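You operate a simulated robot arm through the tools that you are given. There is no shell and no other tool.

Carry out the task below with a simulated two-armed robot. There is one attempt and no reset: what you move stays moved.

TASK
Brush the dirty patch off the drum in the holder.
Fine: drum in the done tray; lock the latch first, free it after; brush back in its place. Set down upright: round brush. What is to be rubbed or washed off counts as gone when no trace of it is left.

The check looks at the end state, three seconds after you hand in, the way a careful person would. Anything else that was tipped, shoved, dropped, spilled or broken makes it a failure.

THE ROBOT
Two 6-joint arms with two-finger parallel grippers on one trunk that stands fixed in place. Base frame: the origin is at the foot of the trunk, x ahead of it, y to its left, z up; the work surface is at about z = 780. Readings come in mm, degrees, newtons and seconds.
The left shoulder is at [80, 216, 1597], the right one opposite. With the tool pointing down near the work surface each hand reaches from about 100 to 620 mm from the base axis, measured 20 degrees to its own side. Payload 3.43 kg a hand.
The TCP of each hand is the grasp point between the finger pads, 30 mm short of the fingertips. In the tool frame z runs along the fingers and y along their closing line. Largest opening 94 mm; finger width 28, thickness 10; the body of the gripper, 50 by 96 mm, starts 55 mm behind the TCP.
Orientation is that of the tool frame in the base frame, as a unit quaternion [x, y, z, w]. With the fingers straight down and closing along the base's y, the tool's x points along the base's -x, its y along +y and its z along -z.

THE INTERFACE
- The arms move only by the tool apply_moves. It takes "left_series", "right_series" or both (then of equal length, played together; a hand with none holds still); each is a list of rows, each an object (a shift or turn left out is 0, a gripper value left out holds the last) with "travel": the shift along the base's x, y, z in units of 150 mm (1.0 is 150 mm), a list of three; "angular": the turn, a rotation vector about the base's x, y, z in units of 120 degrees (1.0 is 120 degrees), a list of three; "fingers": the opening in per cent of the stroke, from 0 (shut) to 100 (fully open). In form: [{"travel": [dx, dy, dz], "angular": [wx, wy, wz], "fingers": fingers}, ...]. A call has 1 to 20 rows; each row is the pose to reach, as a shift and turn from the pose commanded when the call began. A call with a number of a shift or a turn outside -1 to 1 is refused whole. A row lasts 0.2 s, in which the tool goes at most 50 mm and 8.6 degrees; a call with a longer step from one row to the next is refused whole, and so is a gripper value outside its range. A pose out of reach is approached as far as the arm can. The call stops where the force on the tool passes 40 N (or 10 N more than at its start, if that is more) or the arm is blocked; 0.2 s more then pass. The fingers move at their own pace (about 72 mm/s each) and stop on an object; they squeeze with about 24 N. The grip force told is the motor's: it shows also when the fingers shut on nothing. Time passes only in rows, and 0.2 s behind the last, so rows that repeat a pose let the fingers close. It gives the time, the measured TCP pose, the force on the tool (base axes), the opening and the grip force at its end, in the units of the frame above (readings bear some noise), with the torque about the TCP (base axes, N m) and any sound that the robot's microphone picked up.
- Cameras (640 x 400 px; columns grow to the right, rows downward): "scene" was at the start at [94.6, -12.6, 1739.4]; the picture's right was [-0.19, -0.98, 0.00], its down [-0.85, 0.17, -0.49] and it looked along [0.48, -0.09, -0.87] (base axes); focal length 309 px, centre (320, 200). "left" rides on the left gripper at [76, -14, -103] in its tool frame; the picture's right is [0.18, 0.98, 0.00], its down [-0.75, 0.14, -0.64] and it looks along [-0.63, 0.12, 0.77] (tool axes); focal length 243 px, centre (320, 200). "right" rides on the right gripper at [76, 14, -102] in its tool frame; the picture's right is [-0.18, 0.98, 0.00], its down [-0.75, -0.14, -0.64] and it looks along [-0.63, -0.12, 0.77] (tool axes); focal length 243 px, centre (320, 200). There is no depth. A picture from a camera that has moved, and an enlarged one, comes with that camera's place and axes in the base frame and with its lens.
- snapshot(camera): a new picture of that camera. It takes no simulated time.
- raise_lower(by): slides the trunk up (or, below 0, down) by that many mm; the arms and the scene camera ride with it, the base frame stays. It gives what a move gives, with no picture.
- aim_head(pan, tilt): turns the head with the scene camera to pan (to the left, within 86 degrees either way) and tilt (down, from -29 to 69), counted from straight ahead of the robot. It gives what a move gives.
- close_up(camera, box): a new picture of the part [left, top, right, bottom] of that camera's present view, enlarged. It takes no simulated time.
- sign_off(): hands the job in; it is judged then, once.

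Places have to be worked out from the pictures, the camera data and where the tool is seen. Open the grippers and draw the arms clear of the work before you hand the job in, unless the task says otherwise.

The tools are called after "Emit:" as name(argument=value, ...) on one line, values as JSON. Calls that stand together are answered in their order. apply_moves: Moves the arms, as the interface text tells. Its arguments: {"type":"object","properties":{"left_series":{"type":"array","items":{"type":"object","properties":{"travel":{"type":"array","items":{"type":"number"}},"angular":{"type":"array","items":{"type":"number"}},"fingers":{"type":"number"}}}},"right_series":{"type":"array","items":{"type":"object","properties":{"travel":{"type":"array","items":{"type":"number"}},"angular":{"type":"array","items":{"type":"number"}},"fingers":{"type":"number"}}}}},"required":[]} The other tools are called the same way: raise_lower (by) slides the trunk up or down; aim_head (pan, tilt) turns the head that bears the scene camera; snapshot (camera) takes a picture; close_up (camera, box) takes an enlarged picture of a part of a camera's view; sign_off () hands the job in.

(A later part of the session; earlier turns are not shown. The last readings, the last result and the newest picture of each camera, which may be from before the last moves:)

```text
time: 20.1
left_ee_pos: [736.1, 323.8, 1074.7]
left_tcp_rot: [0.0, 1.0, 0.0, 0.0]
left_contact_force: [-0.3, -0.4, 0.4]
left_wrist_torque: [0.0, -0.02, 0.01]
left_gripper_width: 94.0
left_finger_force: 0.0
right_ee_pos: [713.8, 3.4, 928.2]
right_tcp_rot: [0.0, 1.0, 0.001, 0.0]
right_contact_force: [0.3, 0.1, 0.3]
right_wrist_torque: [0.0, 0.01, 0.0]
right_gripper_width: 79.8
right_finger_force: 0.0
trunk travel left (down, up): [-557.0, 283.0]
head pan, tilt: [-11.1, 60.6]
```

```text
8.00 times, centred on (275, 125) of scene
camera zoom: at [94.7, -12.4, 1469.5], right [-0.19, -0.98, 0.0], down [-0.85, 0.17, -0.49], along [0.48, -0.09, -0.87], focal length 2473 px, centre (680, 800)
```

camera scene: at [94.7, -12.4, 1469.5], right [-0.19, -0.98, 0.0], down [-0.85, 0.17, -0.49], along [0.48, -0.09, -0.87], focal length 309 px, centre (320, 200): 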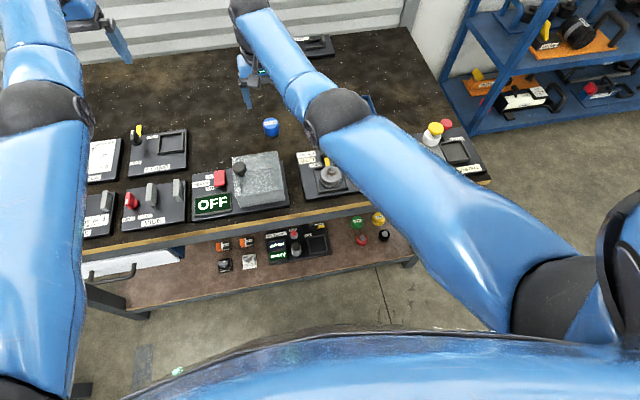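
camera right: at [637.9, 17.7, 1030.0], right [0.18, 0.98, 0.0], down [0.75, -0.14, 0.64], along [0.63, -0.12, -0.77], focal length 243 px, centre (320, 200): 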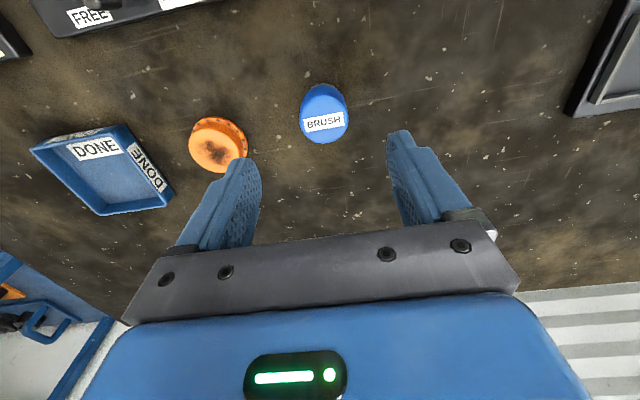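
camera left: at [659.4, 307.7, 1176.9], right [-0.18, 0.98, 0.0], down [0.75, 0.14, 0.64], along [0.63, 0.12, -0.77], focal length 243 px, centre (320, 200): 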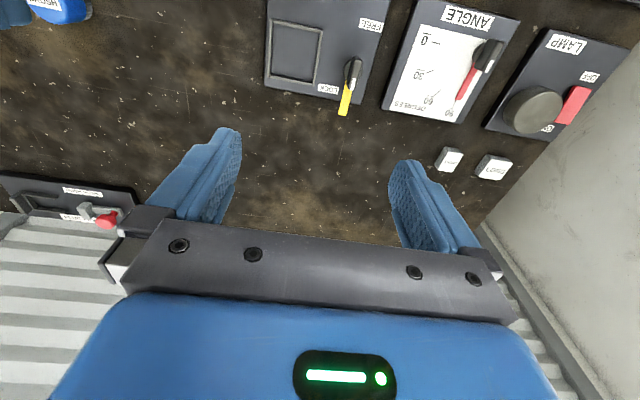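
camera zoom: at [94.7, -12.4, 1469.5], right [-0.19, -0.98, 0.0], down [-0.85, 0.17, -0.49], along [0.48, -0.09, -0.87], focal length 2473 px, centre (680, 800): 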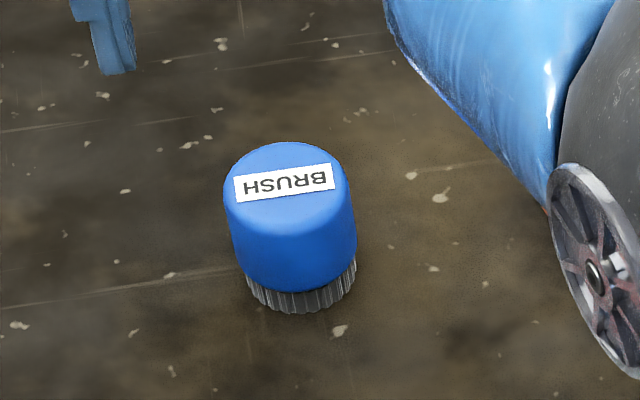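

Brush centre is at about (716.5, 5.5). I'll centre the hand and lower the trunk another 95 mm, then check.

Emit:
apply_moves(right_series=[{"travel": [0.018, 0.014, 0]}, {"travel": [0.018, 0.014, 0]}])

Emit:
raise_lower(by=-90)

Emit:
snapshot(camera="right")

Emit:
close_up(camera="scene", box=[220, 50, 340, 130])

```text
time: 20.6
left_ee_pos: [736.0, 324.0, 1074.1]
left_tcp_rot: [-0.001, 1.0, 0.0, 0.001]
left_contact_force: [-0.1, -1.0, -1.1]
left_wrist_torque: [-0.02, 0.03, -0.01]
left_gripper_width: 93.9
left_finger_force: 0.1
right_ee_pos: [716.2, 4.5, 928.4]
right_tcp_rot: [0.0, 1.0, 0.0, 0.0]
right_contact_force: [0.3, -0.8, 0.8]
right_wrist_torque: [0.0, 0.02, 0.05]
right_gripper_width: 79.7
right_finger_force: 0.1
trunk travel left (down, up): [-557.0, 283.0]
head pan, tilt: [-11.1, 60.6]
```

```text
time: 21.9
left_ee_pos: [735.8, 323.2, 984.5]
left_tcp_rot: [0.0, 1.0, 0.001, 0.0]
left_contact_force: [0.6, 0.0, -0.2]
left_wrist_torque: [0.0, 0.05, 0.01]
left_gripper_width: 94.1
left_finger_force: 0.1
right_ee_pos: [716.7, 5.5, 837.5]
right_tcp_rot: [0.0, 1.0, 0.0, 0.001]
right_contact_force: [0.5, -0.3, 0.1]
right_wrist_torque: [0.0, 0.01, -0.03]
right_gripper_width: 80.0
right_finger_force: 0.1
trunk travel left (down, up): [-467.0, 373.0]
head pan, tilt: [-11.1, 60.6]
```

```text
taken
camera right: at [640.5, 19.5, 940.0], right [0.18, 0.98, 0.0], down [0.75, -0.14, 0.64], along [0.63, -0.12, -0.77], focal length 243 px, centre (320, 200)
```

right: 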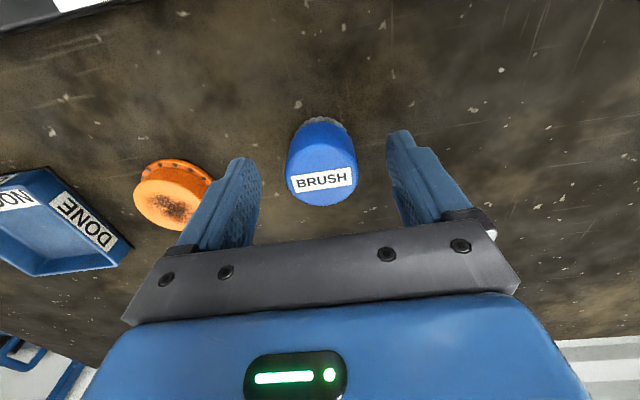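

```text
5.00 times, centred on (280, 90) of scene
camera zoom: at [94.6, -12.4, 1379.5], right [-0.19, -0.98, 0.0], down [-0.85, 0.17, -0.49], along [0.48, -0.09, -0.87], focal length 1546 px, centre (520, 750)
```

zoom: 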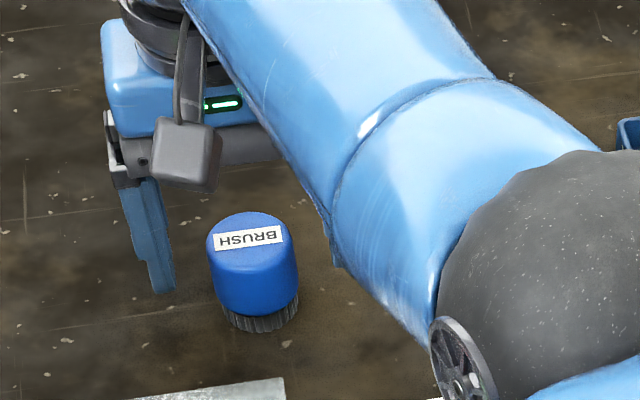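

The brush is centred between the fingers. I'll lower the last 15 mm with the trunk and close the fingers.

Emit:
raise_lower(by=-15)

Emit:
apply_moves(right_series=[{"fingers": 40}, {"fingers": 0}, {"fingers": 0}, {"fingers": 0}, {"fingers": 0}])

Emit:
snapshot(camera="right")

```text
time: 22.5
left_ee_pos: [735.2, 322.5, 969.3]
left_tcp_rot: [0.0, 1.0, 0.0, -0.001]
left_contact_force: [-0.6, 1.5, 0.3]
left_wrist_torque: [-0.01, 0.0, 0.04]
left_gripper_width: 94.2
left_finger_force: 0.1
right_ee_pos: [716.4, 5.1, 823.1]
right_tcp_rot: [0.0, 1.0, 0.0, 0.0]
right_contact_force: [0.1, -0.1, -0.4]
right_wrist_torque: [-0.02, 0.0, 0.01]
right_gripper_width: 79.6
right_finger_force: 0.1
trunk travel left (down, up): [-452.0, 388.0]
head pan, tilt: [-11.1, 60.6]
```

```text
time: 23.7
left_ee_pos: [735.4, 323.7, 968.1]
left_tcp_rot: [0.0, 1.0, 0.0, 0.0]
left_contact_force: [0.5, 0.3, 0.9]
left_wrist_torque: [0.01, -0.01, 0.01]
left_gripper_width: 93.9
left_finger_force: 0.1
right_ee_pos: [716.1, 4.6, 823.3]
right_tcp_rot: [0.001, 1.0, 0.0, 0.0]
right_contact_force: [0.0, 0.4, 0.2]
right_wrist_torque: [-0.02, 0.0, 0.0]
right_gripper_width: 44.0
right_finger_force: 24.1
trunk travel left (down, up): [-452.0, 388.0]
head pan, tilt: [-11.1, 60.6]
```

```text
taken
camera right: at [640.7, 19.5, 924.8], right [0.18, 0.98, 0.0], down [0.75, -0.14, 0.64], along [0.63, -0.12, -0.77], focal length 243 px, centre (320, 200)
```

right: 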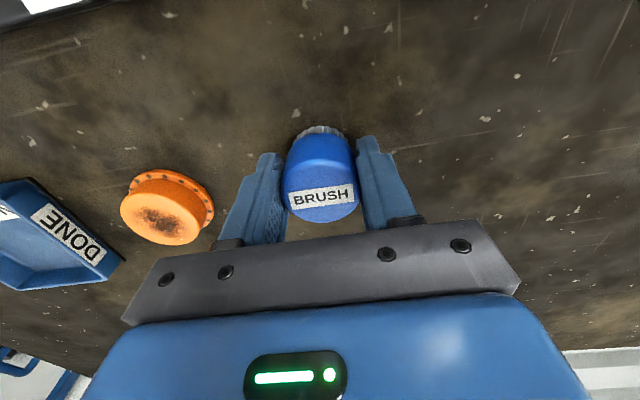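

Brush held (44 mm wide); its home is TCP (716.4, 5.1, 823). I'll lift it with the trunk by 330 mm.

Emit:
raise_lower(by=330)

Emit:
snapshot(camera="right")

```text
time: 27.0
left_ee_pos: [734.7, 322.3, 1298.0]
left_tcp_rot: [0.0, 1.0, -0.001, -0.001]
left_contact_force: [0.0, -0.6, 0.4]
left_wrist_torque: [-0.02, 0.04, 0.03]
left_gripper_width: 94.0
left_finger_force: 0.1
right_ee_pos: [716.7, 4.7, 1152.9]
right_tcp_rot: [0.001, 1.0, 0.0, 0.001]
right_contact_force: [-0.4, 0.1, -0.8]
right_wrist_torque: [-0.02, 0.0, 0.01]
right_gripper_width: 43.9
right_finger_force: 24.3
trunk travel left (down, up): [-782.0, 58.0]
head pan, tilt: [-11.1, 60.6]
```

```text
taken
camera right: at [640.9, 19.5, 1254.6], right [0.18, 0.98, 0.0], down [0.75, -0.14, 0.64], along [0.63, -0.12, -0.77], focal length 243 px, centre (320, 200)
```

right: 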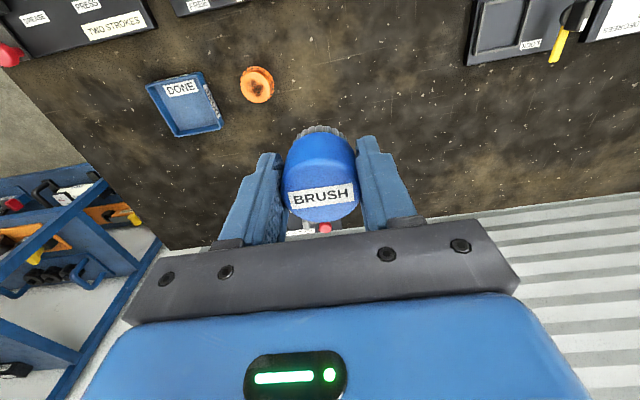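

The brush is lifted. I'll carry it over the holder in two legs to about (523, -123, 900).

Emit:
apply_moves(right_series=[{"travel": [-0.16, -0.107, -0.212], "fingers": 0}, {"travel": [-0.32, -0.213, -0.423]}, {"travel": [-0.48, -0.32, -0.635]}, {"travel": [-0.647, -0.427, -0.847]}])

Emit:
apply_moves(right_series=[{"travel": [-0.16, -0.107, -0.21]}, {"travel": [-0.32, -0.213, -0.42]}, {"travel": [-0.48, -0.32, -0.63]}, {"travel": [-0.647, -0.427, -0.84]}])

Emit:
snapshot(camera="right")

Emit:
snapshot(camera="scene")

```text
time: 28.0
left_ee_pos: [736.1, 323.2, 1299.2]
left_tcp_rot: [-0.001, 1.0, 0.0, 0.0]
left_contact_force: [-0.1, -0.6, 0.9]
left_wrist_torque: [0.0, 0.01, -0.04]
left_gripper_width: 94.0
left_finger_force: 0.0
right_ee_pos: [620.3, -58.8, 1025.9]
right_tcp_rot: [0.0, 1.0, -0.001, 0.001]
right_contact_force: [0.3, -0.2, 0.3]
right_wrist_torque: [-0.04, 0.0, 0.03]
right_gripper_width: 44.0
right_finger_force: 24.0
trunk travel left (down, up): [-782.0, 58.0]
head pan, tilt: [-11.1, 60.6]
```

```text
time: 29.0
left_ee_pos: [735.2, 322.9, 1298.9]
left_tcp_rot: [-0.002, 1.0, 0.001, 0.0]
left_contact_force: [-0.5, 0.0, 0.4]
left_wrist_torque: [0.0, 0.02, 0.0]
left_gripper_width: 93.7
left_finger_force: 0.2
right_ee_pos: [521.9, -122.9, 898.9]
right_tcp_rot: [0.0, 1.0, 0.0, 0.0]
right_contact_force: [0.0, 0.0, -0.5]
right_wrist_torque: [0.01, 0.0, -0.01]
right_gripper_width: 44.0
right_finger_force: 23.7
trunk travel left (down, up): [-782.0, 58.0]
head pan, tilt: [-11.1, 60.6]
```

```text
taken
camera right: at [447.2, -108.6, 1000.4], right [0.18, 0.98, 0.0], down [0.75, -0.14, 0.64], along [0.63, -0.12, -0.77], focal length 243 px, centre (320, 200)
```

right: 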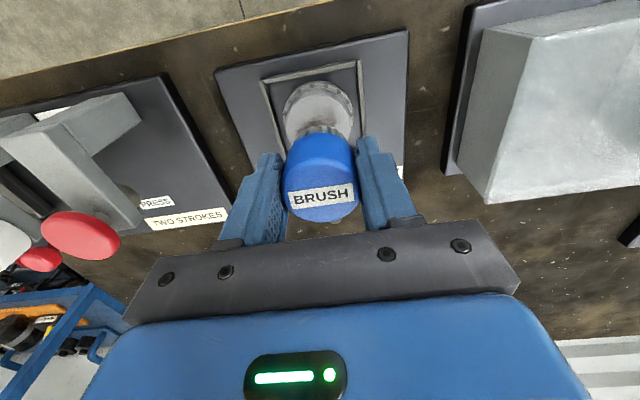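

```text
taken
camera scene: at [94.2, -13.0, 1694.5], right [-0.19, -0.98, 0.0], down [-0.85, 0.17, -0.49], along [0.48, -0.09, -0.87], focal length 309 px, centre (320, 200)
```

scene: 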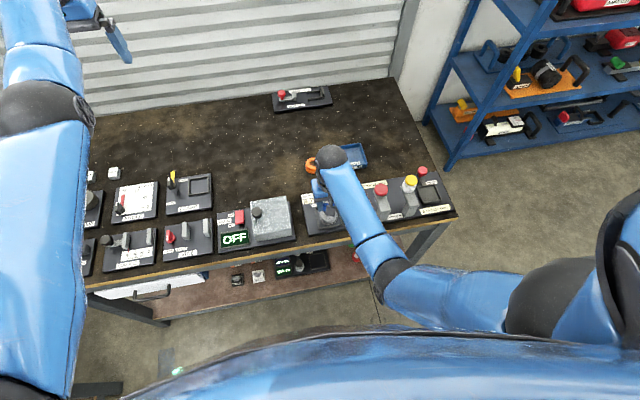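

Brush is over the drum. I'll descend to just above contact (TCP z ≈ 860) and check.

Emit:
apply_moves(right_series=[{"travel": [0.01, 0, -0.1]}, {"travel": [0.01, 0, -0.2]}, {"travel": [0.01, 0, -0.253]}])

Emit:
close_up(camera="scene", box=[280, 160, 380, 240])

Emit:
close_up(camera="right", box=[220, 50, 420, 220])

```text
time: 29.8
left_ee_pos: [733.6, 323.5, 1299.2]
left_tcp_rot: [0.0, 1.0, 0.0, 0.0]
left_contact_force: [0.3, 0.2, -0.1]
left_wrist_torque: [0.0, -0.04, 0.0]
left_gripper_width: 94.0
left_finger_force: 0.0
right_ee_pos: [523.9, -123.4, 862.8]
right_tcp_rot: [0.001, 1.0, -0.001, 0.001]
right_contact_force: [0.9, -0.9, 5.0]
right_wrist_torque: [0.01, -0.09, 0.01]
right_gripper_width: 44.0
right_finger_force: 23.9
trunk travel left (down, up): [-782.0, 58.0]
head pan, tilt: [-11.1, 60.6]
```

```text
5.00 times, centred on (330, 200) of scene
camera zoom: at [92.9, -12.4, 1694.7], right [-0.19, -0.98, 0.0], down [-0.85, 0.17, -0.49], along [0.48, -0.09, -0.87], focal length 1546 px, centre (270, 200)
```

zoom: 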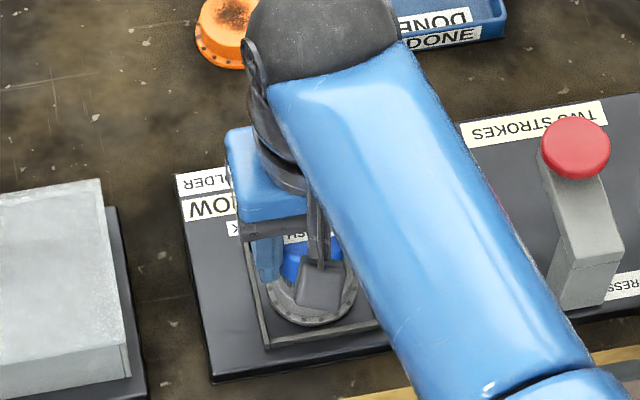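

```text
2.35 times, centred on (320, 135) of right
camera zoom: at [448.1, -107.9, 964.5], right [0.18, 0.98, 0.0], down [0.75, -0.14, 0.64], along [0.63, -0.12, -0.76], focal length 571 px, centre (320, 353)
```

zoom: 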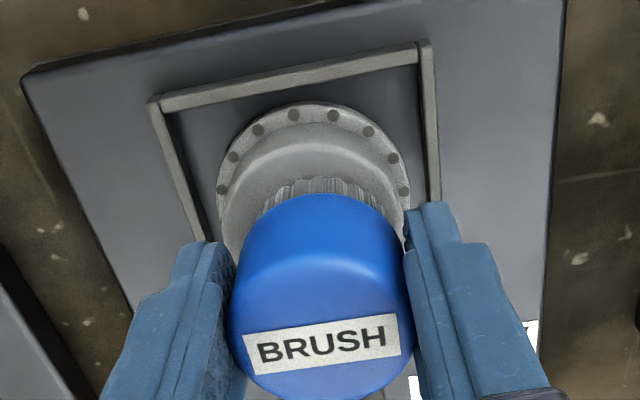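

Contact came at TCP z 862.8 with 5 N, so the drum top is at about z 820. I'll press about 1 mm more and rub in circles over the whole top.

Emit:
apply_moves(right_series=[{"travel": [0.0667, 0, -0.0067]}, {"travel": [0.0467, 0.0467, -0.0067]}, {"travel": [0, 0.0667, -0.0067]}, {"travel": [-0.0467, 0.0467, -0.0067]}, {"travel": [-0.0667, 0, -0.0067]}, {"travel": [-0.0467, -0.0467, -0.0067]}, {"travel": [0, -0.0667, -0.0067]}, {"travel": [0.0467, -0.0467, -0.0067]}, {"travel": [0.0933, 0, -0.0067]}, {"travel": [0.0667, 0.0667, -0.0067]}, {"travel": [0, 0.0933, -0.0067]}, {"travel": [-0.0667, 0.0667, -0.0067]}, {"travel": [-0.0933, 0, -0.0067]}, {"travel": [-0.0667, -0.0667, -0.0067]}, {"travel": [0, -0.0933, -0.0067]}, {"travel": [0.0667, -0.0667, -0.0067]}, {"travel": [0.0933, 0, -0.0067]}, {"travel": [0, 0, -0.0067]}, {"travel": [-0.0933, 0, -0.0067]}, {"travel": [0, 0, -0.0067]}])

Emit:
close_up(camera="right", box=[220, 50, 420, 220])

```text
time: 34.0
left_ee_pos: [734.4, 324.7, 1299.0]
left_tcp_rot: [0.0, 1.0, 0.0, 0.0]
left_contact_force: [0.3, -0.6, -0.1]
left_wrist_torque: [0.0, 0.03, -0.02]
left_gripper_width: 94.1
left_finger_force: 0.0
right_ee_pos: [522.8, -123.1, 862.5]
right_tcp_rot: [0.001, 1.0, 0.0, 0.0]
right_contact_force: [-2.5, -0.3, 7.6]
right_wrist_torque: [-0.02, 0.03, -0.01]
right_gripper_width: 43.5
right_finger_force: 23.3
trunk travel left (down, up): [-782.0, 58.0]
head pan, tilt: [-11.1, 60.6]
```

```text
2.35 times, centred on (320, 135) of right
camera zoom: at [448.0, -108.6, 963.0], right [0.18, 0.98, 0.0], down [0.75, -0.14, 0.64], along [0.63, -0.12, -0.77], focal length 571 px, centre (320, 353)
```

zoom: 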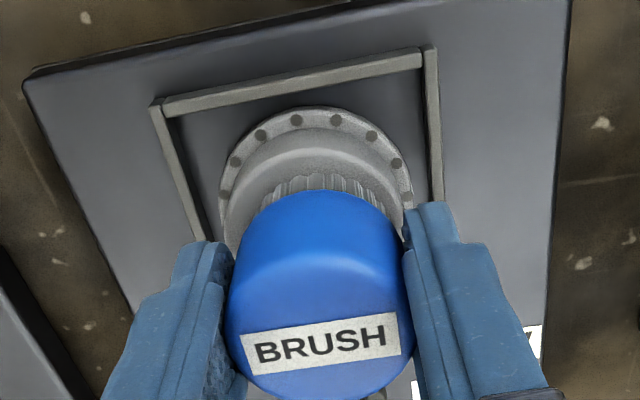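

Rubbing went at 5–8 N. I'll lift the brush and move it away in +x to look at the drum top.

Emit:
apply_moves(right_series=[{"travel": [0, 0, 0.2]}, {"travel": [0, 0, 0.45]}, {"travel": [0.25, 0.1, 0.55]}, {"travel": [0.5, 0.2, 0.6]}, {"travel": [0.7, 0.3, 0.6]}])

Emit:
close_up(camera="scene", box=[290, 180, 370, 240])

Emit:
snapshot(camera="right")

```text
time: 35.2
left_ee_pos: [736.8, 323.0, 1297.9]
left_tcp_rot: [0.0, 1.0, 0.0, 0.0]
left_contact_force: [-0.7, -1.2, -0.4]
left_wrist_torque: [0.0, 0.03, -0.02]
left_gripper_width: 94.2
left_finger_force: 0.1
right_ee_pos: [628.0, -78.5, 950.2]
right_tcp_rot: [0.0, 1.0, 0.0, -0.001]
right_contact_force: [1.3, 1.0, -0.2]
right_wrist_torque: [0.02, 0.02, 0.0]
right_gripper_width: 43.6
right_finger_force: 24.9
trunk travel left (down, up): [-782.0, 58.0]
head pan, tilt: [-11.1, 60.6]
```

```text
6.67 times, centred on (330, 210) of scene
camera zoom: at [95.7, -11.7, 1694.3], right [-0.19, -0.98, 0.0], down [-0.86, 0.17, -0.49], along [0.48, -0.1, -0.87], focal length 2061 px, centre (253, 133)
```

zoom: 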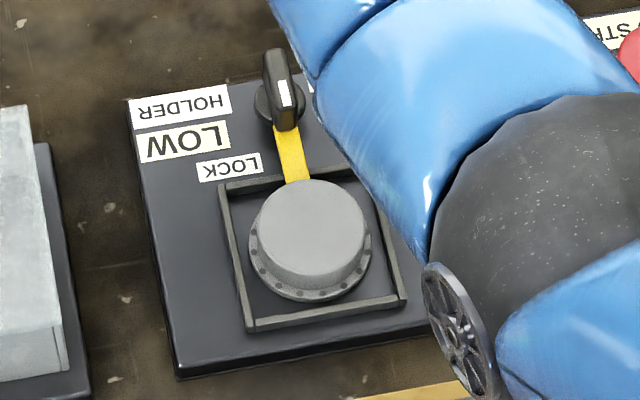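

```text
taken
camera right: at [552.6, -63.6, 1052.5], right [0.18, 0.98, 0.0], down [0.75, -0.14, 0.64], along [0.63, -0.12, -0.77], focal length 243 px, centre (320, 200)
```

right: 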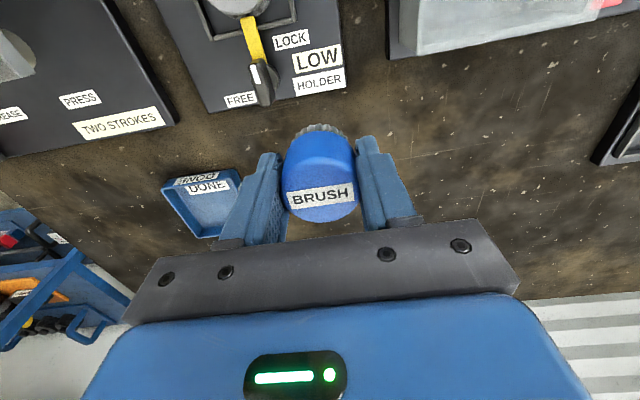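

The drum top looks clean; I'll zoom tighter to check for any remaining trace.

Emit:
close_up(camera="scene", box=[315, 198, 345, 228])

Emit:
close_up(camera="right", box=[190, 0, 300, 60])

```text
13.33 times, centred on (330, 213) of scene
camera zoom: at [95.7, -11.7, 1694.3], right [-0.19, -0.98, 0.0], down [-0.86, 0.17, -0.49], along [0.48, -0.1, -0.87], focal length 4122 px, centre (187, 27)
```

zoom: 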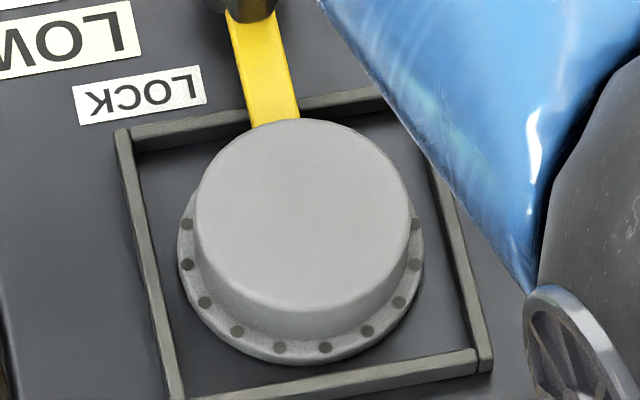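

```text
5.82 times, centred on (245, 30) of right
camera zoom: at [552.6, -63.6, 1052.5], right [0.18, 0.98, 0.0], down [0.75, -0.14, 0.64], along [0.63, -0.12, -0.77], focal length 1412 px, centre (756, 1189)
```

zoom: 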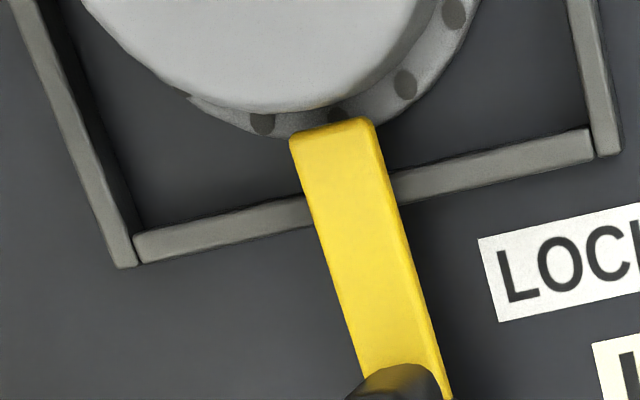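

Looks clean and the tongue sits over the flange. I'll shift back a bit so the right camera sees the whole drum top from above, for a second angle before returning the brush.

Emit:
apply_moves(right_series=[{"travel": [-0.2, 0.05, 0.05]}, {"travel": [-0.4, 0.1, 0.1]}])

Emit:
close_up(camera="right", box=[190, 0, 320, 100])

```text
time: 35.8
left_ee_pos: [734.4, 323.8, 1300.3]
left_tcp_rot: [-0.001, 1.0, 0.0, 0.0]
left_contact_force: [1.0, 0.3, -0.6]
left_wrist_torque: [0.01, -0.04, -0.01]
left_gripper_width: 94.3
left_finger_force: 0.1
right_ee_pos: [566.8, -62.3, 966.5]
right_tcp_rot: [0.0, 1.0, 0.0, 0.001]
right_contact_force: [-0.5, -0.4, -0.8]
right_wrist_torque: [-0.03, -0.01, 0.0]
right_gripper_width: 43.5
right_finger_force: 23.5
trunk travel left (down, up): [-782.0, 58.0]
head pan, tilt: [-11.1, 60.6]
```

```text
4.00 times, centred on (255, 50) of right
camera zoom: at [490.8, -48.0, 1068.1], right [0.18, 0.98, 0.0], down [0.75, -0.14, 0.64], along [0.63, -0.12, -0.77], focal length 970 px, centre (580, 800)
```

zoom: 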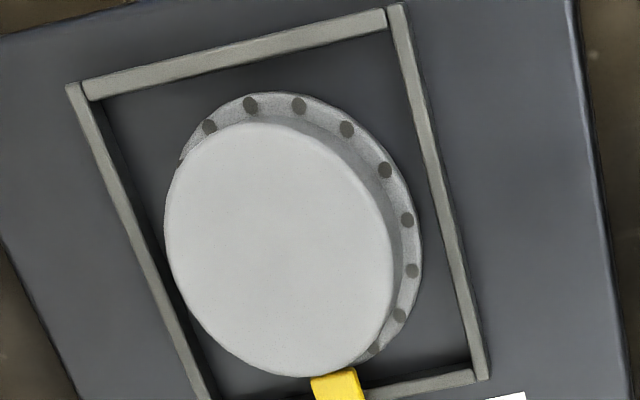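

The drum top is spotless. Now I carry the brush back above its place, (716.4, 5.1), in two legs.

Emit:
apply_moves(right_series=[{"travel": [0.125, 0.056, 0.16]}, {"travel": [0.25, 0.112, 0.31]}, {"travel": [0.375, 0.169, 0.47]}, {"travel": [0.5, 0.225, 0.62]}])

Emit:
apply_moves(right_series=[{"travel": [0.125, 0.056, 0.16]}, {"travel": [0.25, 0.112, 0.31]}, {"travel": [0.375, 0.169, 0.47]}, {"travel": [0.497, 0.225, 0.625]}])

```text
time: 36.8
left_ee_pos: [736.5, 323.7, 1298.2]
left_tcp_rot: [-0.001, 1.0, 0.0, -0.001]
left_contact_force: [-0.4, -0.5, -0.8]
left_wrist_torque: [-0.04, 0.06, 0.0]
left_gripper_width: 93.9
left_finger_force: 0.0
right_ee_pos: [643.8, -28.2, 1057.6]
right_tcp_rot: [0.0, 1.0, -0.001, -0.001]
right_contact_force: [0.7, 0.0, 0.2]
right_wrist_torque: [0.02, 0.02, 0.0]
right_gripper_width: 43.7
right_finger_force: 24.2
trunk travel left (down, up): [-782.0, 58.0]
head pan, tilt: [-11.1, 60.6]
```

```text
time: 37.8
left_ee_pos: [736.6, 323.0, 1299.3]
left_tcp_rot: [-0.001, 1.0, 0.0, 0.0]
left_contact_force: [0.5, 0.3, -0.4]
left_wrist_torque: [-0.01, 0.04, 0.02]
left_gripper_width: 94.0
left_finger_force: 0.0
right_ee_pos: [718.6, 4.8, 1153.1]
right_tcp_rot: [0.0, 1.0, 0.0, -0.001]
right_contact_force: [0.1, 0.3, -1.1]
right_wrist_torque: [0.0, 0.0, 0.04]
right_gripper_width: 43.7
right_finger_force: 24.1
trunk travel left (down, up): [-782.0, 58.0]
head pan, tilt: [-11.1, 60.6]
```

x is about 2 mm over; I'll correct and lower the trunk 310 mm, leaving about 20 mm to go.

Emit:
apply_moves(right_series=[{"travel": [-0.013, 0.002, 0]}, {"travel": [-0.013, 0.002, 0]}])

Emit:
raise_lower(by=-310)

Emit:
snapshot(camera="right")

Emit:
close_up(camera="scene", box=[220, 50, 340, 130])

```text
time: 38.4
left_ee_pos: [735.9, 323.7, 1299.0]
left_tcp_rot: [0.001, 1.0, 0.0, 0.0]
left_contact_force: [0.0, 0.0, 1.6]
left_wrist_torque: [0.02, -0.01, 0.01]
left_gripper_width: 93.9
left_finger_force: 0.0
right_ee_pos: [716.9, 5.4, 1153.9]
right_tcp_rot: [0.0, 1.0, 0.0, 0.0]
right_contact_force: [1.0, 0.5, -0.8]
right_wrist_torque: [0.02, -0.03, -0.02]
right_gripper_width: 43.5
right_finger_force: 24.1
trunk travel left (down, up): [-782.0, 58.0]
head pan, tilt: [-11.1, 60.6]
```

```text
time: 41.5
left_ee_pos: [738.0, 322.2, 989.9]
left_tcp_rot: [0.0, 1.0, 0.0, 0.001]
left_contact_force: [-0.4, 0.0, 0.6]
left_wrist_torque: [0.0, -0.02, -0.01]
left_gripper_width: 93.9
left_finger_force: 0.1
right_ee_pos: [716.1, 3.8, 842.6]
right_tcp_rot: [0.001, 1.0, 0.0, 0.0]
right_contact_force: [0.6, -0.5, -1.4]
right_wrist_torque: [-0.02, 0.0, -0.01]
right_gripper_width: 43.3
right_finger_force: 24.1
trunk travel left (down, up): [-472.0, 368.0]
head pan, tilt: [-11.1, 60.6]
```

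```text
taken
camera right: at [640.4, 19.2, 945.1], right [0.18, 0.98, 0.0], down [0.75, -0.14, 0.64], along [0.63, -0.12, -0.77], focal length 243 px, centre (320, 200)
```

right: 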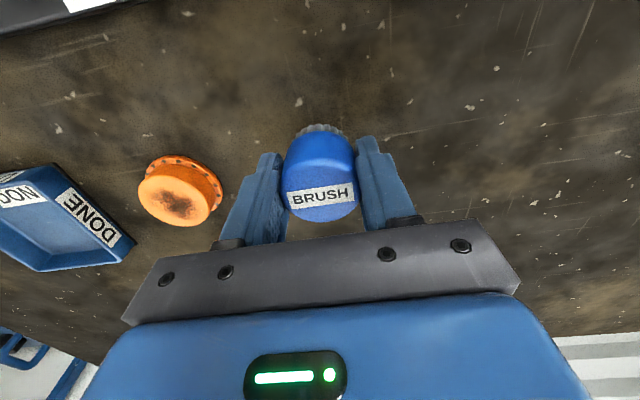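

```text
5.00 times, centred on (280, 90) of scene
camera zoom: at [94.8, -12.4, 1384.4], right [-0.19, -0.98, 0.0], down [-0.85, 0.17, -0.49], along [0.48, -0.09, -0.87], focal length 1546 px, centre (520, 750)
```

zoom: 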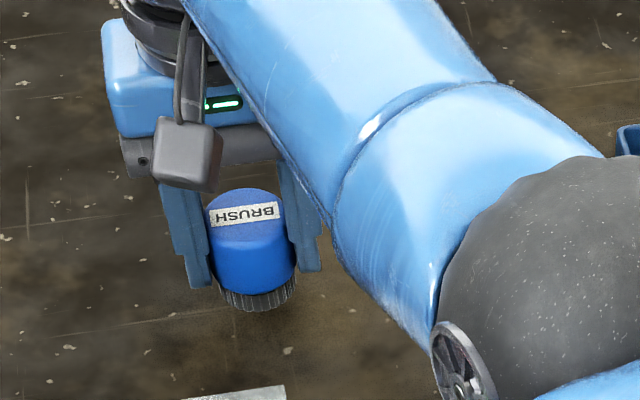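

About 19 mm remain. I'll lower the trunk 17 mm and read the force.

Emit:
raise_lower(by=-17)

```text
time: 42.1
left_ee_pos: [736.5, 323.2, 972.9]
left_tcp_rot: [0.0, 1.0, -0.001, 0.0]
left_contact_force: [-0.1, -0.4, -0.3]
left_wrist_torque: [0.01, -0.01, 0.0]
left_gripper_width: 94.2
left_finger_force: 0.0
right_ee_pos: [715.9, 3.6, 826.0]
right_tcp_rot: [0.0, 1.0, 0.0, 0.0]
right_contact_force: [0.4, 0.0, -0.9]
right_wrist_torque: [0.0, -0.01, 0.0]
right_gripper_width: 43.7
right_finger_force: 24.2
trunk travel left (down, up): [-455.0, 385.0]
head pan, tilt: [-11.1, 60.6]
```

No contact yet at 826. Small y correction (+1 mm) and another 2 mm down.

Emit:
apply_moves(right_series=[{"travel": [0.003, 0.007, 0]}, {"travel": [0.003, 0.007, 0]}])

Emit:
raise_lower(by=-2.5)

Emit:
close_up(camera="right", box=[240, 100, 400, 230])

```text
time: 42.7
left_ee_pos: [735.2, 322.1, 971.5]
left_tcp_rot: [-0.001, 1.0, -0.001, 0.0]
left_contact_force: [-0.4, -0.3, 0.1]
left_wrist_torque: [0.03, 0.02, -0.01]
left_gripper_width: 93.9
left_finger_force: 0.0
right_ee_pos: [715.6, 6.8, 826.6]
right_tcp_rot: [0.0, 1.0, 0.001, 0.0]
right_contact_force: [0.8, -1.0, -1.1]
right_wrist_torque: [0.03, -0.02, 0.01]
right_gripper_width: 43.8
right_finger_force: 24.3
trunk travel left (down, up): [-455.0, 385.0]
head pan, tilt: [-11.1, 60.6]
```

```text
time: 43.2
left_ee_pos: [736.2, 323.6, 969.5]
left_tcp_rot: [0.0, 1.0, 0.0, 0.0]
left_contact_force: [0.3, 0.6, -0.3]
left_wrist_torque: [0.01, -0.02, 0.02]
left_gripper_width: 94.1
left_finger_force: 0.1
right_ee_pos: [715.5, 5.0, 823.2]
right_tcp_rot: [-0.001, 1.0, 0.0, 0.0]
right_contact_force: [0.4, -0.5, -0.1]
right_wrist_torque: [-0.01, 0.02, 0.0]
right_gripper_width: 43.4
right_finger_force: 23.4
trunk travel left (down, up): [-452.0, 388.0]
head pan, tilt: [-11.1, 60.6]
```

```text
3.08 times, centred on (320, 165) of right
camera zoom: at [640.9, 20.3, 925.5], right [0.18, 0.98, 0.0], down [0.75, -0.14, 0.64], along [0.63, -0.12, -0.77], focal length 746 px, centre (320, 308)
```

zoom: 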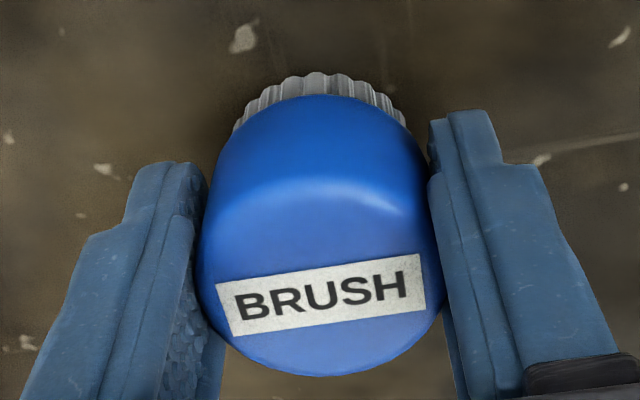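

At the original grasp height now with no contact force yet; lower one more millimetre to feel the table.

Emit:
raise_lower(by=-1)

Emit:
raise_lower(by=-0.7)

```text
time: 43.7
left_ee_pos: [736.5, 322.7, 968.5]
left_tcp_rot: [0.0, 1.0, 0.0, 0.001]
left_contact_force: [0.3, 1.2, 0.4]
left_wrist_torque: [-0.02, 0.01, -0.01]
left_gripper_width: 93.7
left_finger_force: 0.0
right_ee_pos: [717.1, 4.4, 820.9]
right_tcp_rot: [0.0, 1.0, 0.0, 0.0]
right_contact_force: [-0.6, 0.1, -0.8]
right_wrist_torque: [0.01, -0.01, -0.06]
right_gripper_width: 43.4
right_finger_force: 24.2
trunk travel left (down, up): [-451.0, 389.0]
head pan, tilt: [-11.1, 60.6]
```

```text
time: 44.2
left_ee_pos: [735.6, 324.0, 966.4]
left_tcp_rot: [0.0, 1.0, 0.0, 0.0]
left_contact_force: [-0.1, -0.4, -0.4]
left_wrist_torque: [0.0, 0.0, 0.02]
left_gripper_width: 94.0
left_finger_force: 0.0
right_ee_pos: [716.1, 5.7, 820.3]
right_tcp_rot: [0.0, 1.0, 0.0, 0.0]
right_contact_force: [0.2, 0.4, -0.7]
right_wrist_torque: [0.0, 0.01, 0.02]
right_gripper_width: 43.6
right_finger_force: 23.8
trunk travel left (down, up): [-451.0, 389.0]
head pan, tilt: [-11.1, 60.6]
```

Still no contact force at 820; I'll look at the gap between bristles and table before going further.

Emit:
close_up(camera="scene", box=[250, 70, 310, 110])

Emit:
close_up(camera="right", box=[270, 110, 370, 215])

Emit:
close_up(camera="left", box=[0, 0, 160, 100])

```text
10.00 times, centred on (280, 90) of scene
camera zoom: at [95.0, -12.3, 1363.2], right [-0.19, -0.98, 0.0], down [-0.85, 0.17, -0.49], along [0.48, -0.09, -0.87], focal length 3092 px, centre (720, 1300)
```

zoom: 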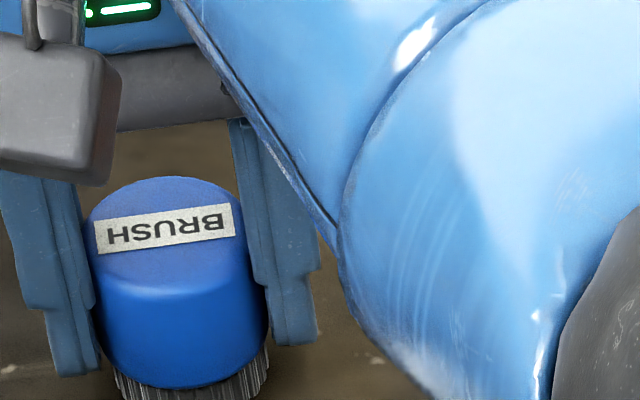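

```text
3.81 times, centred on (320, 162) of right
camera zoom: at [640.8, 20.3, 923.7], right [0.18, 0.98, 0.0], down [0.75, -0.14, 0.64], along [0.63, -0.12, -0.77], focal length 924 px, centre (320, 343)
```

zoom: 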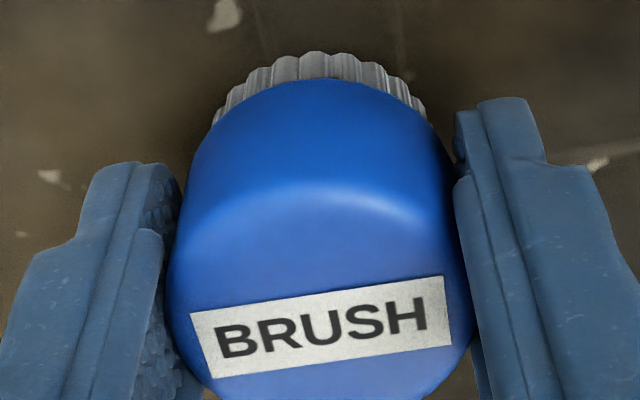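

```text
4.00 times, centred on (80, 50) of left
camera zoom: at [659.6, 307.7, 1070.4], right [-0.18, 0.98, 0.0], down [0.75, 0.14, 0.64], along [0.63, 0.12, -0.77], focal length 970 px, centre (1280, 800)
```

zoom: 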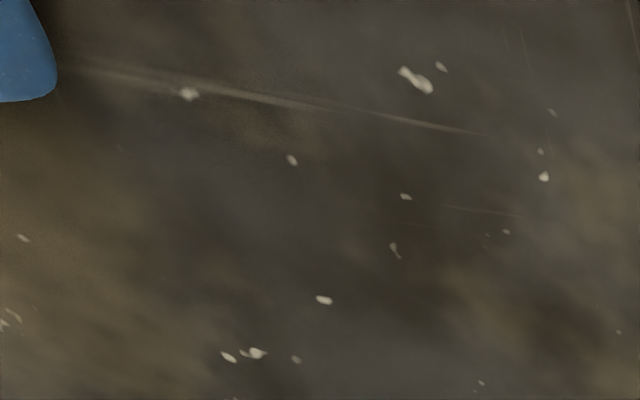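

The brush looks upright in the grip; I'll keep easing down until there's a contact force.

Emit:
raise_lower(by=-1)

Emit:
raise_lower(by=-1)

```text
time: 44.8
left_ee_pos: [735.9, 323.3, 967.4]
left_tcp_rot: [0.001, 1.0, 0.0, 0.0]
left_contact_force: [-0.3, 0.4, 1.0]
left_wrist_torque: [0.01, 0.01, -0.01]
left_gripper_width: 94.2
left_finger_force: 0.0
right_ee_pos: [716.1, 5.4, 822.1]
right_tcp_rot: [-0.001, 1.0, 0.0, 0.0]
right_contact_force: [-0.3, 0.1, 2.2]
right_wrist_torque: [-0.04, -0.02, -0.01]
right_gripper_width: 43.5
right_finger_force: 24.1
trunk travel left (down, up): [-450.0, 390.0]
head pan, tilt: [-11.1, 60.6]
```

```text
time: 45.3
left_ee_pos: [735.2, 323.4, 965.9]
left_tcp_rot: [0.0, 1.0, 0.0, 0.0]
left_contact_force: [0.4, 0.2, -0.8]
left_wrist_torque: [-0.01, -0.02, 0.03]
left_gripper_width: 94.1
left_finger_force: 0.1
right_ee_pos: [716.3, 5.3, 820.9]
right_tcp_rot: [0.0, 1.0, 0.0, 0.001]
right_contact_force: [0.3, -0.5, 7.5]
right_wrist_torque: [-0.07, -0.16, -0.01]
right_gripper_width: 43.4
right_finger_force: 23.6
trunk travel left (down, up): [-449.0, 391.0]
head pan, tilt: [-11.1, 60.6]
```

Contact at 7.5 N: the brush stands on the table at its original place. I'll open the fingers.

Emit:
apply_moves(right_series=[{"fingers": 55}, {"fingers": 70}, {"fingers": 85}, {"fingers": 85}])

Emit:
snapshot(camera="right")

```text
time: 46.3
left_ee_pos: [735.2, 322.9, 965.4]
left_tcp_rot: [-0.001, 1.0, 0.0, 0.0]
left_contact_force: [-0.2, 0.2, 0.0]
left_wrist_torque: [0.0, -0.01, -0.02]
left_gripper_width: 94.1
left_finger_force: 0.0
right_ee_pos: [716.3, 5.4, 819.3]
right_tcp_rot: [0.0, 1.0, 0.001, 0.0]
right_contact_force: [0.3, 0.7, 0.8]
right_wrist_torque: [-0.01, -0.04, 0.04]
right_gripper_width: 79.9
right_finger_force: 0.0
trunk travel left (down, up): [-449.0, 391.0]
head pan, tilt: [-11.1, 60.6]
```

```text
taken
camera right: at [640.6, 20.2, 921.9], right [0.18, 0.98, 0.0], down [0.75, -0.14, 0.64], along [0.63, -0.12, -0.77], focal length 243 px, centre (320, 200)
```

right: 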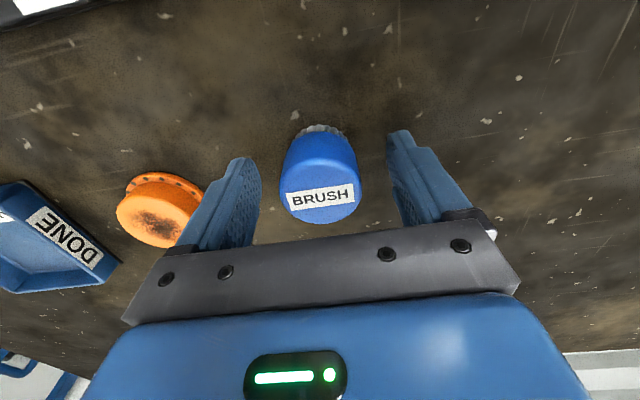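

Brush released upright. I'll raise the trunk 280 mm (hand to z ≈ 1099) and check the brush from above.

Emit:
raise_lower(by=280)

Emit:
close_up(camera="scene", box=[250, 140, 310, 180])

Emit:
snapshot(camera="right")

```text
time: 49.1
left_ee_pos: [735.4, 323.5, 1246.5]
left_tcp_rot: [0.001, 1.0, 0.0, -0.001]
left_contact_force: [0.5, -0.3, -0.4]
left_wrist_torque: [-0.01, -0.01, 0.02]
left_gripper_width: 94.2
left_finger_force: 0.0
right_ee_pos: [716.4, 5.2, 1101.1]
right_tcp_rot: [0.0, 1.0, 0.0, 0.0]
right_contact_force: [-0.1, -0.1, -0.7]
right_wrist_torque: [0.0, 0.01, -0.01]
right_gripper_width: 79.9
right_finger_force: 0.1
trunk travel left (down, up): [-729.0, 111.0]
head pan, tilt: [-11.1, 60.6]
```

```text
10.00 times, centred on (280, 160) of scene
camera zoom: at [95.0, -12.3, 1641.2], right [-0.19, -0.98, 0.0], down [-0.85, 0.17, -0.49], along [0.48, -0.09, -0.87], focal length 3092 px, centre (720, 600)
```

zoom: 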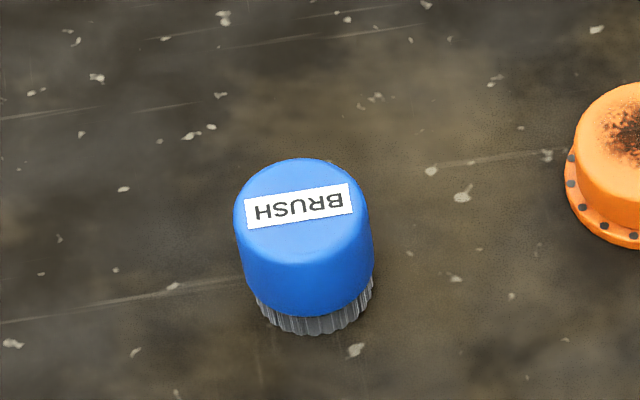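

```text
taken
camera right: at [640.8, 20.3, 1201.8], right [0.18, 0.98, 0.0], down [0.75, -0.14, 0.64], along [0.63, -0.12, -0.77], focal length 243 px, centre (320, 200)
```

right: 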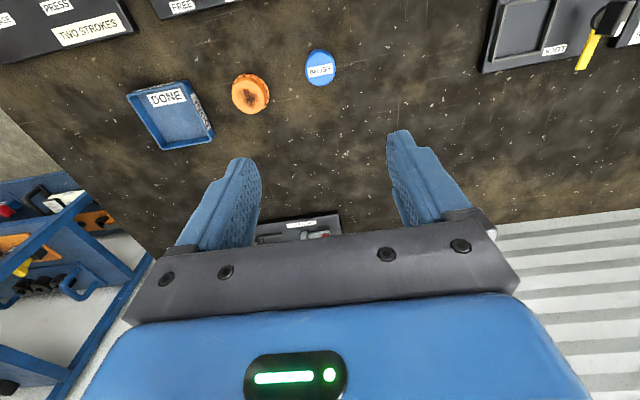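

Brush is back within about 2 mm of its original spot, upright. Now I go back to the latch, same tool orientation (closing along y), stopping above it.

Emit:
apply_moves(right_series=[{"travel": [-0.1, -0.107, -0.19], "fingers": 45}, {"travel": [-0.2, -0.214, -0.38]}, {"travel": [-0.3, -0.32, -0.57]}, {"travel": [-0.387, -0.43, -0.76]}])

Emit:
apply_moves(right_series=[{"travel": [-0.1, -0.107, -0.16]}, {"travel": [-0.2, -0.214, -0.32]}, {"travel": [-0.3, -0.32, -0.48]}, {"travel": [-0.387, -0.428, -0.64]}])

Emit:
snapshot(camera="right")

```text
time: 50.1
left_ee_pos: [735.7, 323.7, 1246.9]
left_tcp_rot: [-0.001, 1.0, 0.0, 0.0]
left_contact_force: [0.1, 0.5, 0.3]
left_wrist_torque: [0.02, 0.0, 0.04]
left_gripper_width: 94.1
left_finger_force: 0.0
right_ee_pos: [658.8, -60.3, 986.0]
right_tcp_rot: [-0.001, 1.0, 0.0, 0.0]
right_contact_force: [-0.8, 1.2, 0.1]
right_wrist_torque: [-0.02, -0.02, 0.01]
right_gripper_width: 42.7
right_finger_force: 0.2
trunk travel left (down, up): [-729.0, 111.0]
head pan, tilt: [-11.1, 60.6]
```

```text
time: 51.1
left_ee_pos: [735.0, 323.6, 1246.8]
left_tcp_rot: [-0.001, 1.0, 0.0, 0.0]
left_contact_force: [-0.3, -0.1, 0.0]
left_wrist_torque: [0.02, 0.03, 0.01]
left_gripper_width: 94.1
left_finger_force: 0.1
right_ee_pos: [600.5, -123.3, 889.1]
right_tcp_rot: [-0.001, 1.0, 0.0, 0.001]
right_contact_force: [-0.8, 0.3, 0.1]
right_wrist_torque: [0.0, 0.01, 0.01]
right_gripper_width: 42.3
right_finger_force: 0.0
trunk travel left (down, up): [-729.0, 111.0]
head pan, tilt: [-11.1, 60.6]
```

```text
taken
camera right: at [524.3, -108.8, 991.0], right [0.18, 0.98, 0.0], down [0.75, -0.14, 0.64], along [0.63, -0.12, -0.77], focal length 243 px, centre (320, 200)
```

right: 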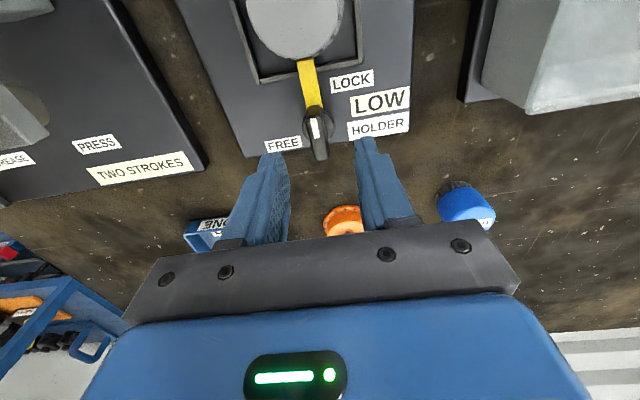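

The handle is centred between the fingers. I'll descend to z ≈ 842 and close.

Emit:
apply_moves(right_series=[{"travel": [0, 0, -0.16]}, {"travel": [0, 0, -0.311]}, {"travel": [0, 0, -0.311], "fingers": 0}, {"travel": [0, 0, -0.311], "fingers": 0}, {"travel": [0, 0, -0.311], "fingers": 0}, {"travel": [0, 0, -0.311], "fingers": 0}])

Emit:
snapshot(camera="right")

```text
time: 52.5
left_ee_pos: [736.3, 321.9, 1246.0]
left_tcp_rot: [0.0, 1.0, 0.0, 0.001]
left_contact_force: [-1.0, -0.4, 0.1]
left_wrist_torque: [-0.01, -0.03, 0.0]
left_gripper_width: 93.7
left_finger_force: 0.1
right_ee_pos: [600.6, -126.2, 841.9]
right_tcp_rot: [-0.002, 1.0, 0.001, 0.0]
right_contact_force: [1.7, -6.9, -0.1]
right_wrist_torque: [-0.13, -0.75, -0.01]
right_gripper_width: 11.8
right_finger_force: 24.0
trunk travel left (down, up): [-729.0, 111.0]
head pan, tilt: [-11.1, 60.6]
```

```text
taken
camera right: at [524.5, -110.0, 944.4], right [0.18, 0.98, 0.0], down [0.75, -0.14, 0.64], along [0.63, -0.12, -0.77], focal length 243 px, centre (320, 200)
```

right: 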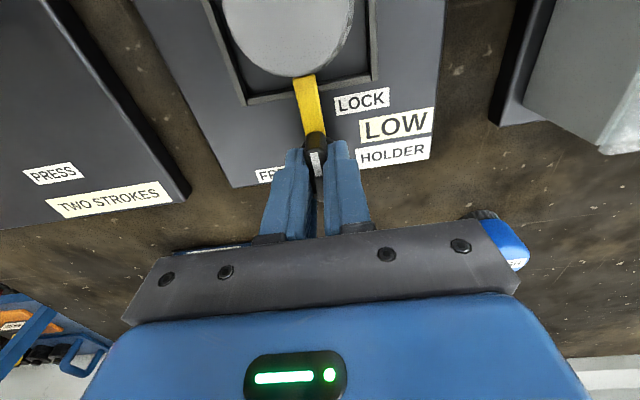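

Gripped; the reading shows the pivot is really nearer y = -126, so I'll shift the command 2.5 mm and turn +90° back to FREE.

Emit:
apply_moves(right_series=[{"travel": [0, -0.017, 0]}, {"travel": [0, -0.017, 0], "angular": [0, 0, 0.0625]}, {"travel": [0, -0.017, 0], "angular": [0, 0, 0.125]}, {"travel": [0, -0.017, 0], "angular": [0, 0, 0.1875]}, {"travel": [0, -0.017, 0], "angular": [0, 0, 0.25]}, {"travel": [0, -0.017, 0], "angular": [0, 0, 0.3125]}, {"travel": [0, -0.017, 0], "angular": [0, 0, 0.375]}, {"travel": [0, -0.017, 0], "angular": [0, 0, 0.4375]}, {"travel": [0, -0.017, 0], "angular": [0, 0, 0.5]}, {"travel": [0, -0.017, 0], "angular": [0, 0, 0.5625]}, {"travel": [0, -0.017, 0], "angular": [0, 0, 0.625]}, {"travel": [0, -0.017, 0], "angular": [0, 0, 0.6875]}, {"travel": [0, -0.017, 0], "angular": [0, 0, 0.75]}, {"travel": [0, -0.017, 0], "angular": [0, 0, 0.75]}])

Emit:
snapshot(camera="right")

```text
time: 55.5
left_ee_pos: [736.2, 324.6, 1245.2]
left_tcp_rot: [0.0, 1.0, 0.0, -0.001]
left_contact_force: [0.8, 0.3, -0.4]
left_wrist_torque: [0.01, 0.0, 0.0]
left_gripper_width: 94.0
left_finger_force: 0.1
right_ee_pos: [600.3, -125.0, 842.6]
right_tcp_rot: [0.708, -0.707, -0.001, 0.001]
right_contact_force: [-4.4, 9.2, -0.3]
right_wrist_torque: [0.08, -0.1, -0.23]
right_gripper_width: 11.9
right_finger_force: 23.8
trunk travel left (down, up): [-729.0, 111.0]
head pan, tilt: [-11.1, 60.6]
```

```text
taken
camera right: at [586.7, -200.5, 944.7], right [-0.98, 0.18, 0.0], down [0.14, 0.75, 0.64], along [0.11, 0.63, -0.77], focal length 243 px, centre (320, 200)
```

right: 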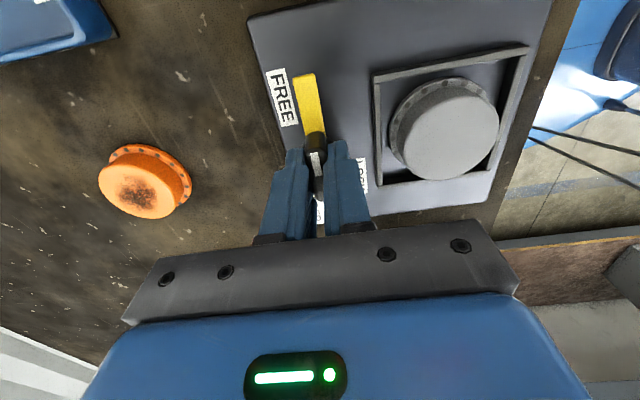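

The pointer is back at FREE. I'll nudge +4° to check it is against its stop, then relax, open and rise.

Emit:
apply_moves(right_series=[{"angular": [0, 0, 0.0167]}, {"angular": [0, 0, 0.0333]}, {"angular": [0, 0, 0.0333]}])

Emit:
close_up(camera="right", box=[230, 40, 430, 200])

```text
time: 56.3
left_ee_pos: [736.0, 323.6, 1245.5]
left_tcp_rot: [-0.001, 1.0, 0.0, 0.0]
left_contact_force: [-0.9, -0.5, -0.4]
left_wrist_torque: [0.04, -0.02, 0.01]
left_gripper_width: 94.0
left_finger_force: 0.0
right_ee_pos: [599.6, -124.0, 842.8]
right_tcp_rot: [0.732, -0.682, -0.001, 0.001]
right_contact_force: [-6.0, 7.5, -1.0]
right_wrist_torque: [0.04, 0.07, -0.73]
right_gripper_width: 13.6
right_finger_force: 23.8
trunk travel left (down, up): [-729.0, 111.0]
head pan, tilt: [-11.1, 60.6]
```

```text
2.50 times, centred on (330, 120) of right
camera zoom: at [591.9, -201.6, 944.9], right [-0.99, 0.11, 0.0], down [0.09, 0.76, 0.64], along [0.07, 0.64, -0.77], focal length 606 px, centre (295, 400)
```

zoom: 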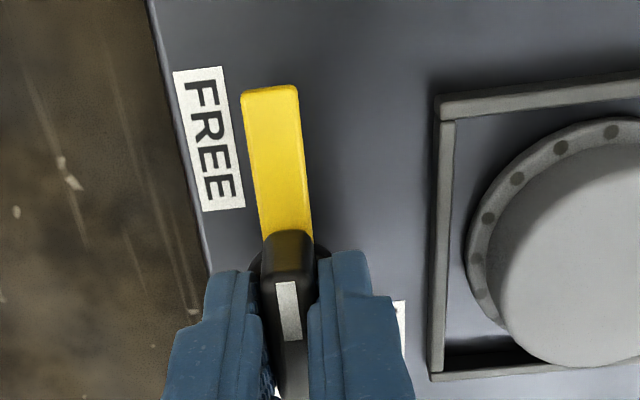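

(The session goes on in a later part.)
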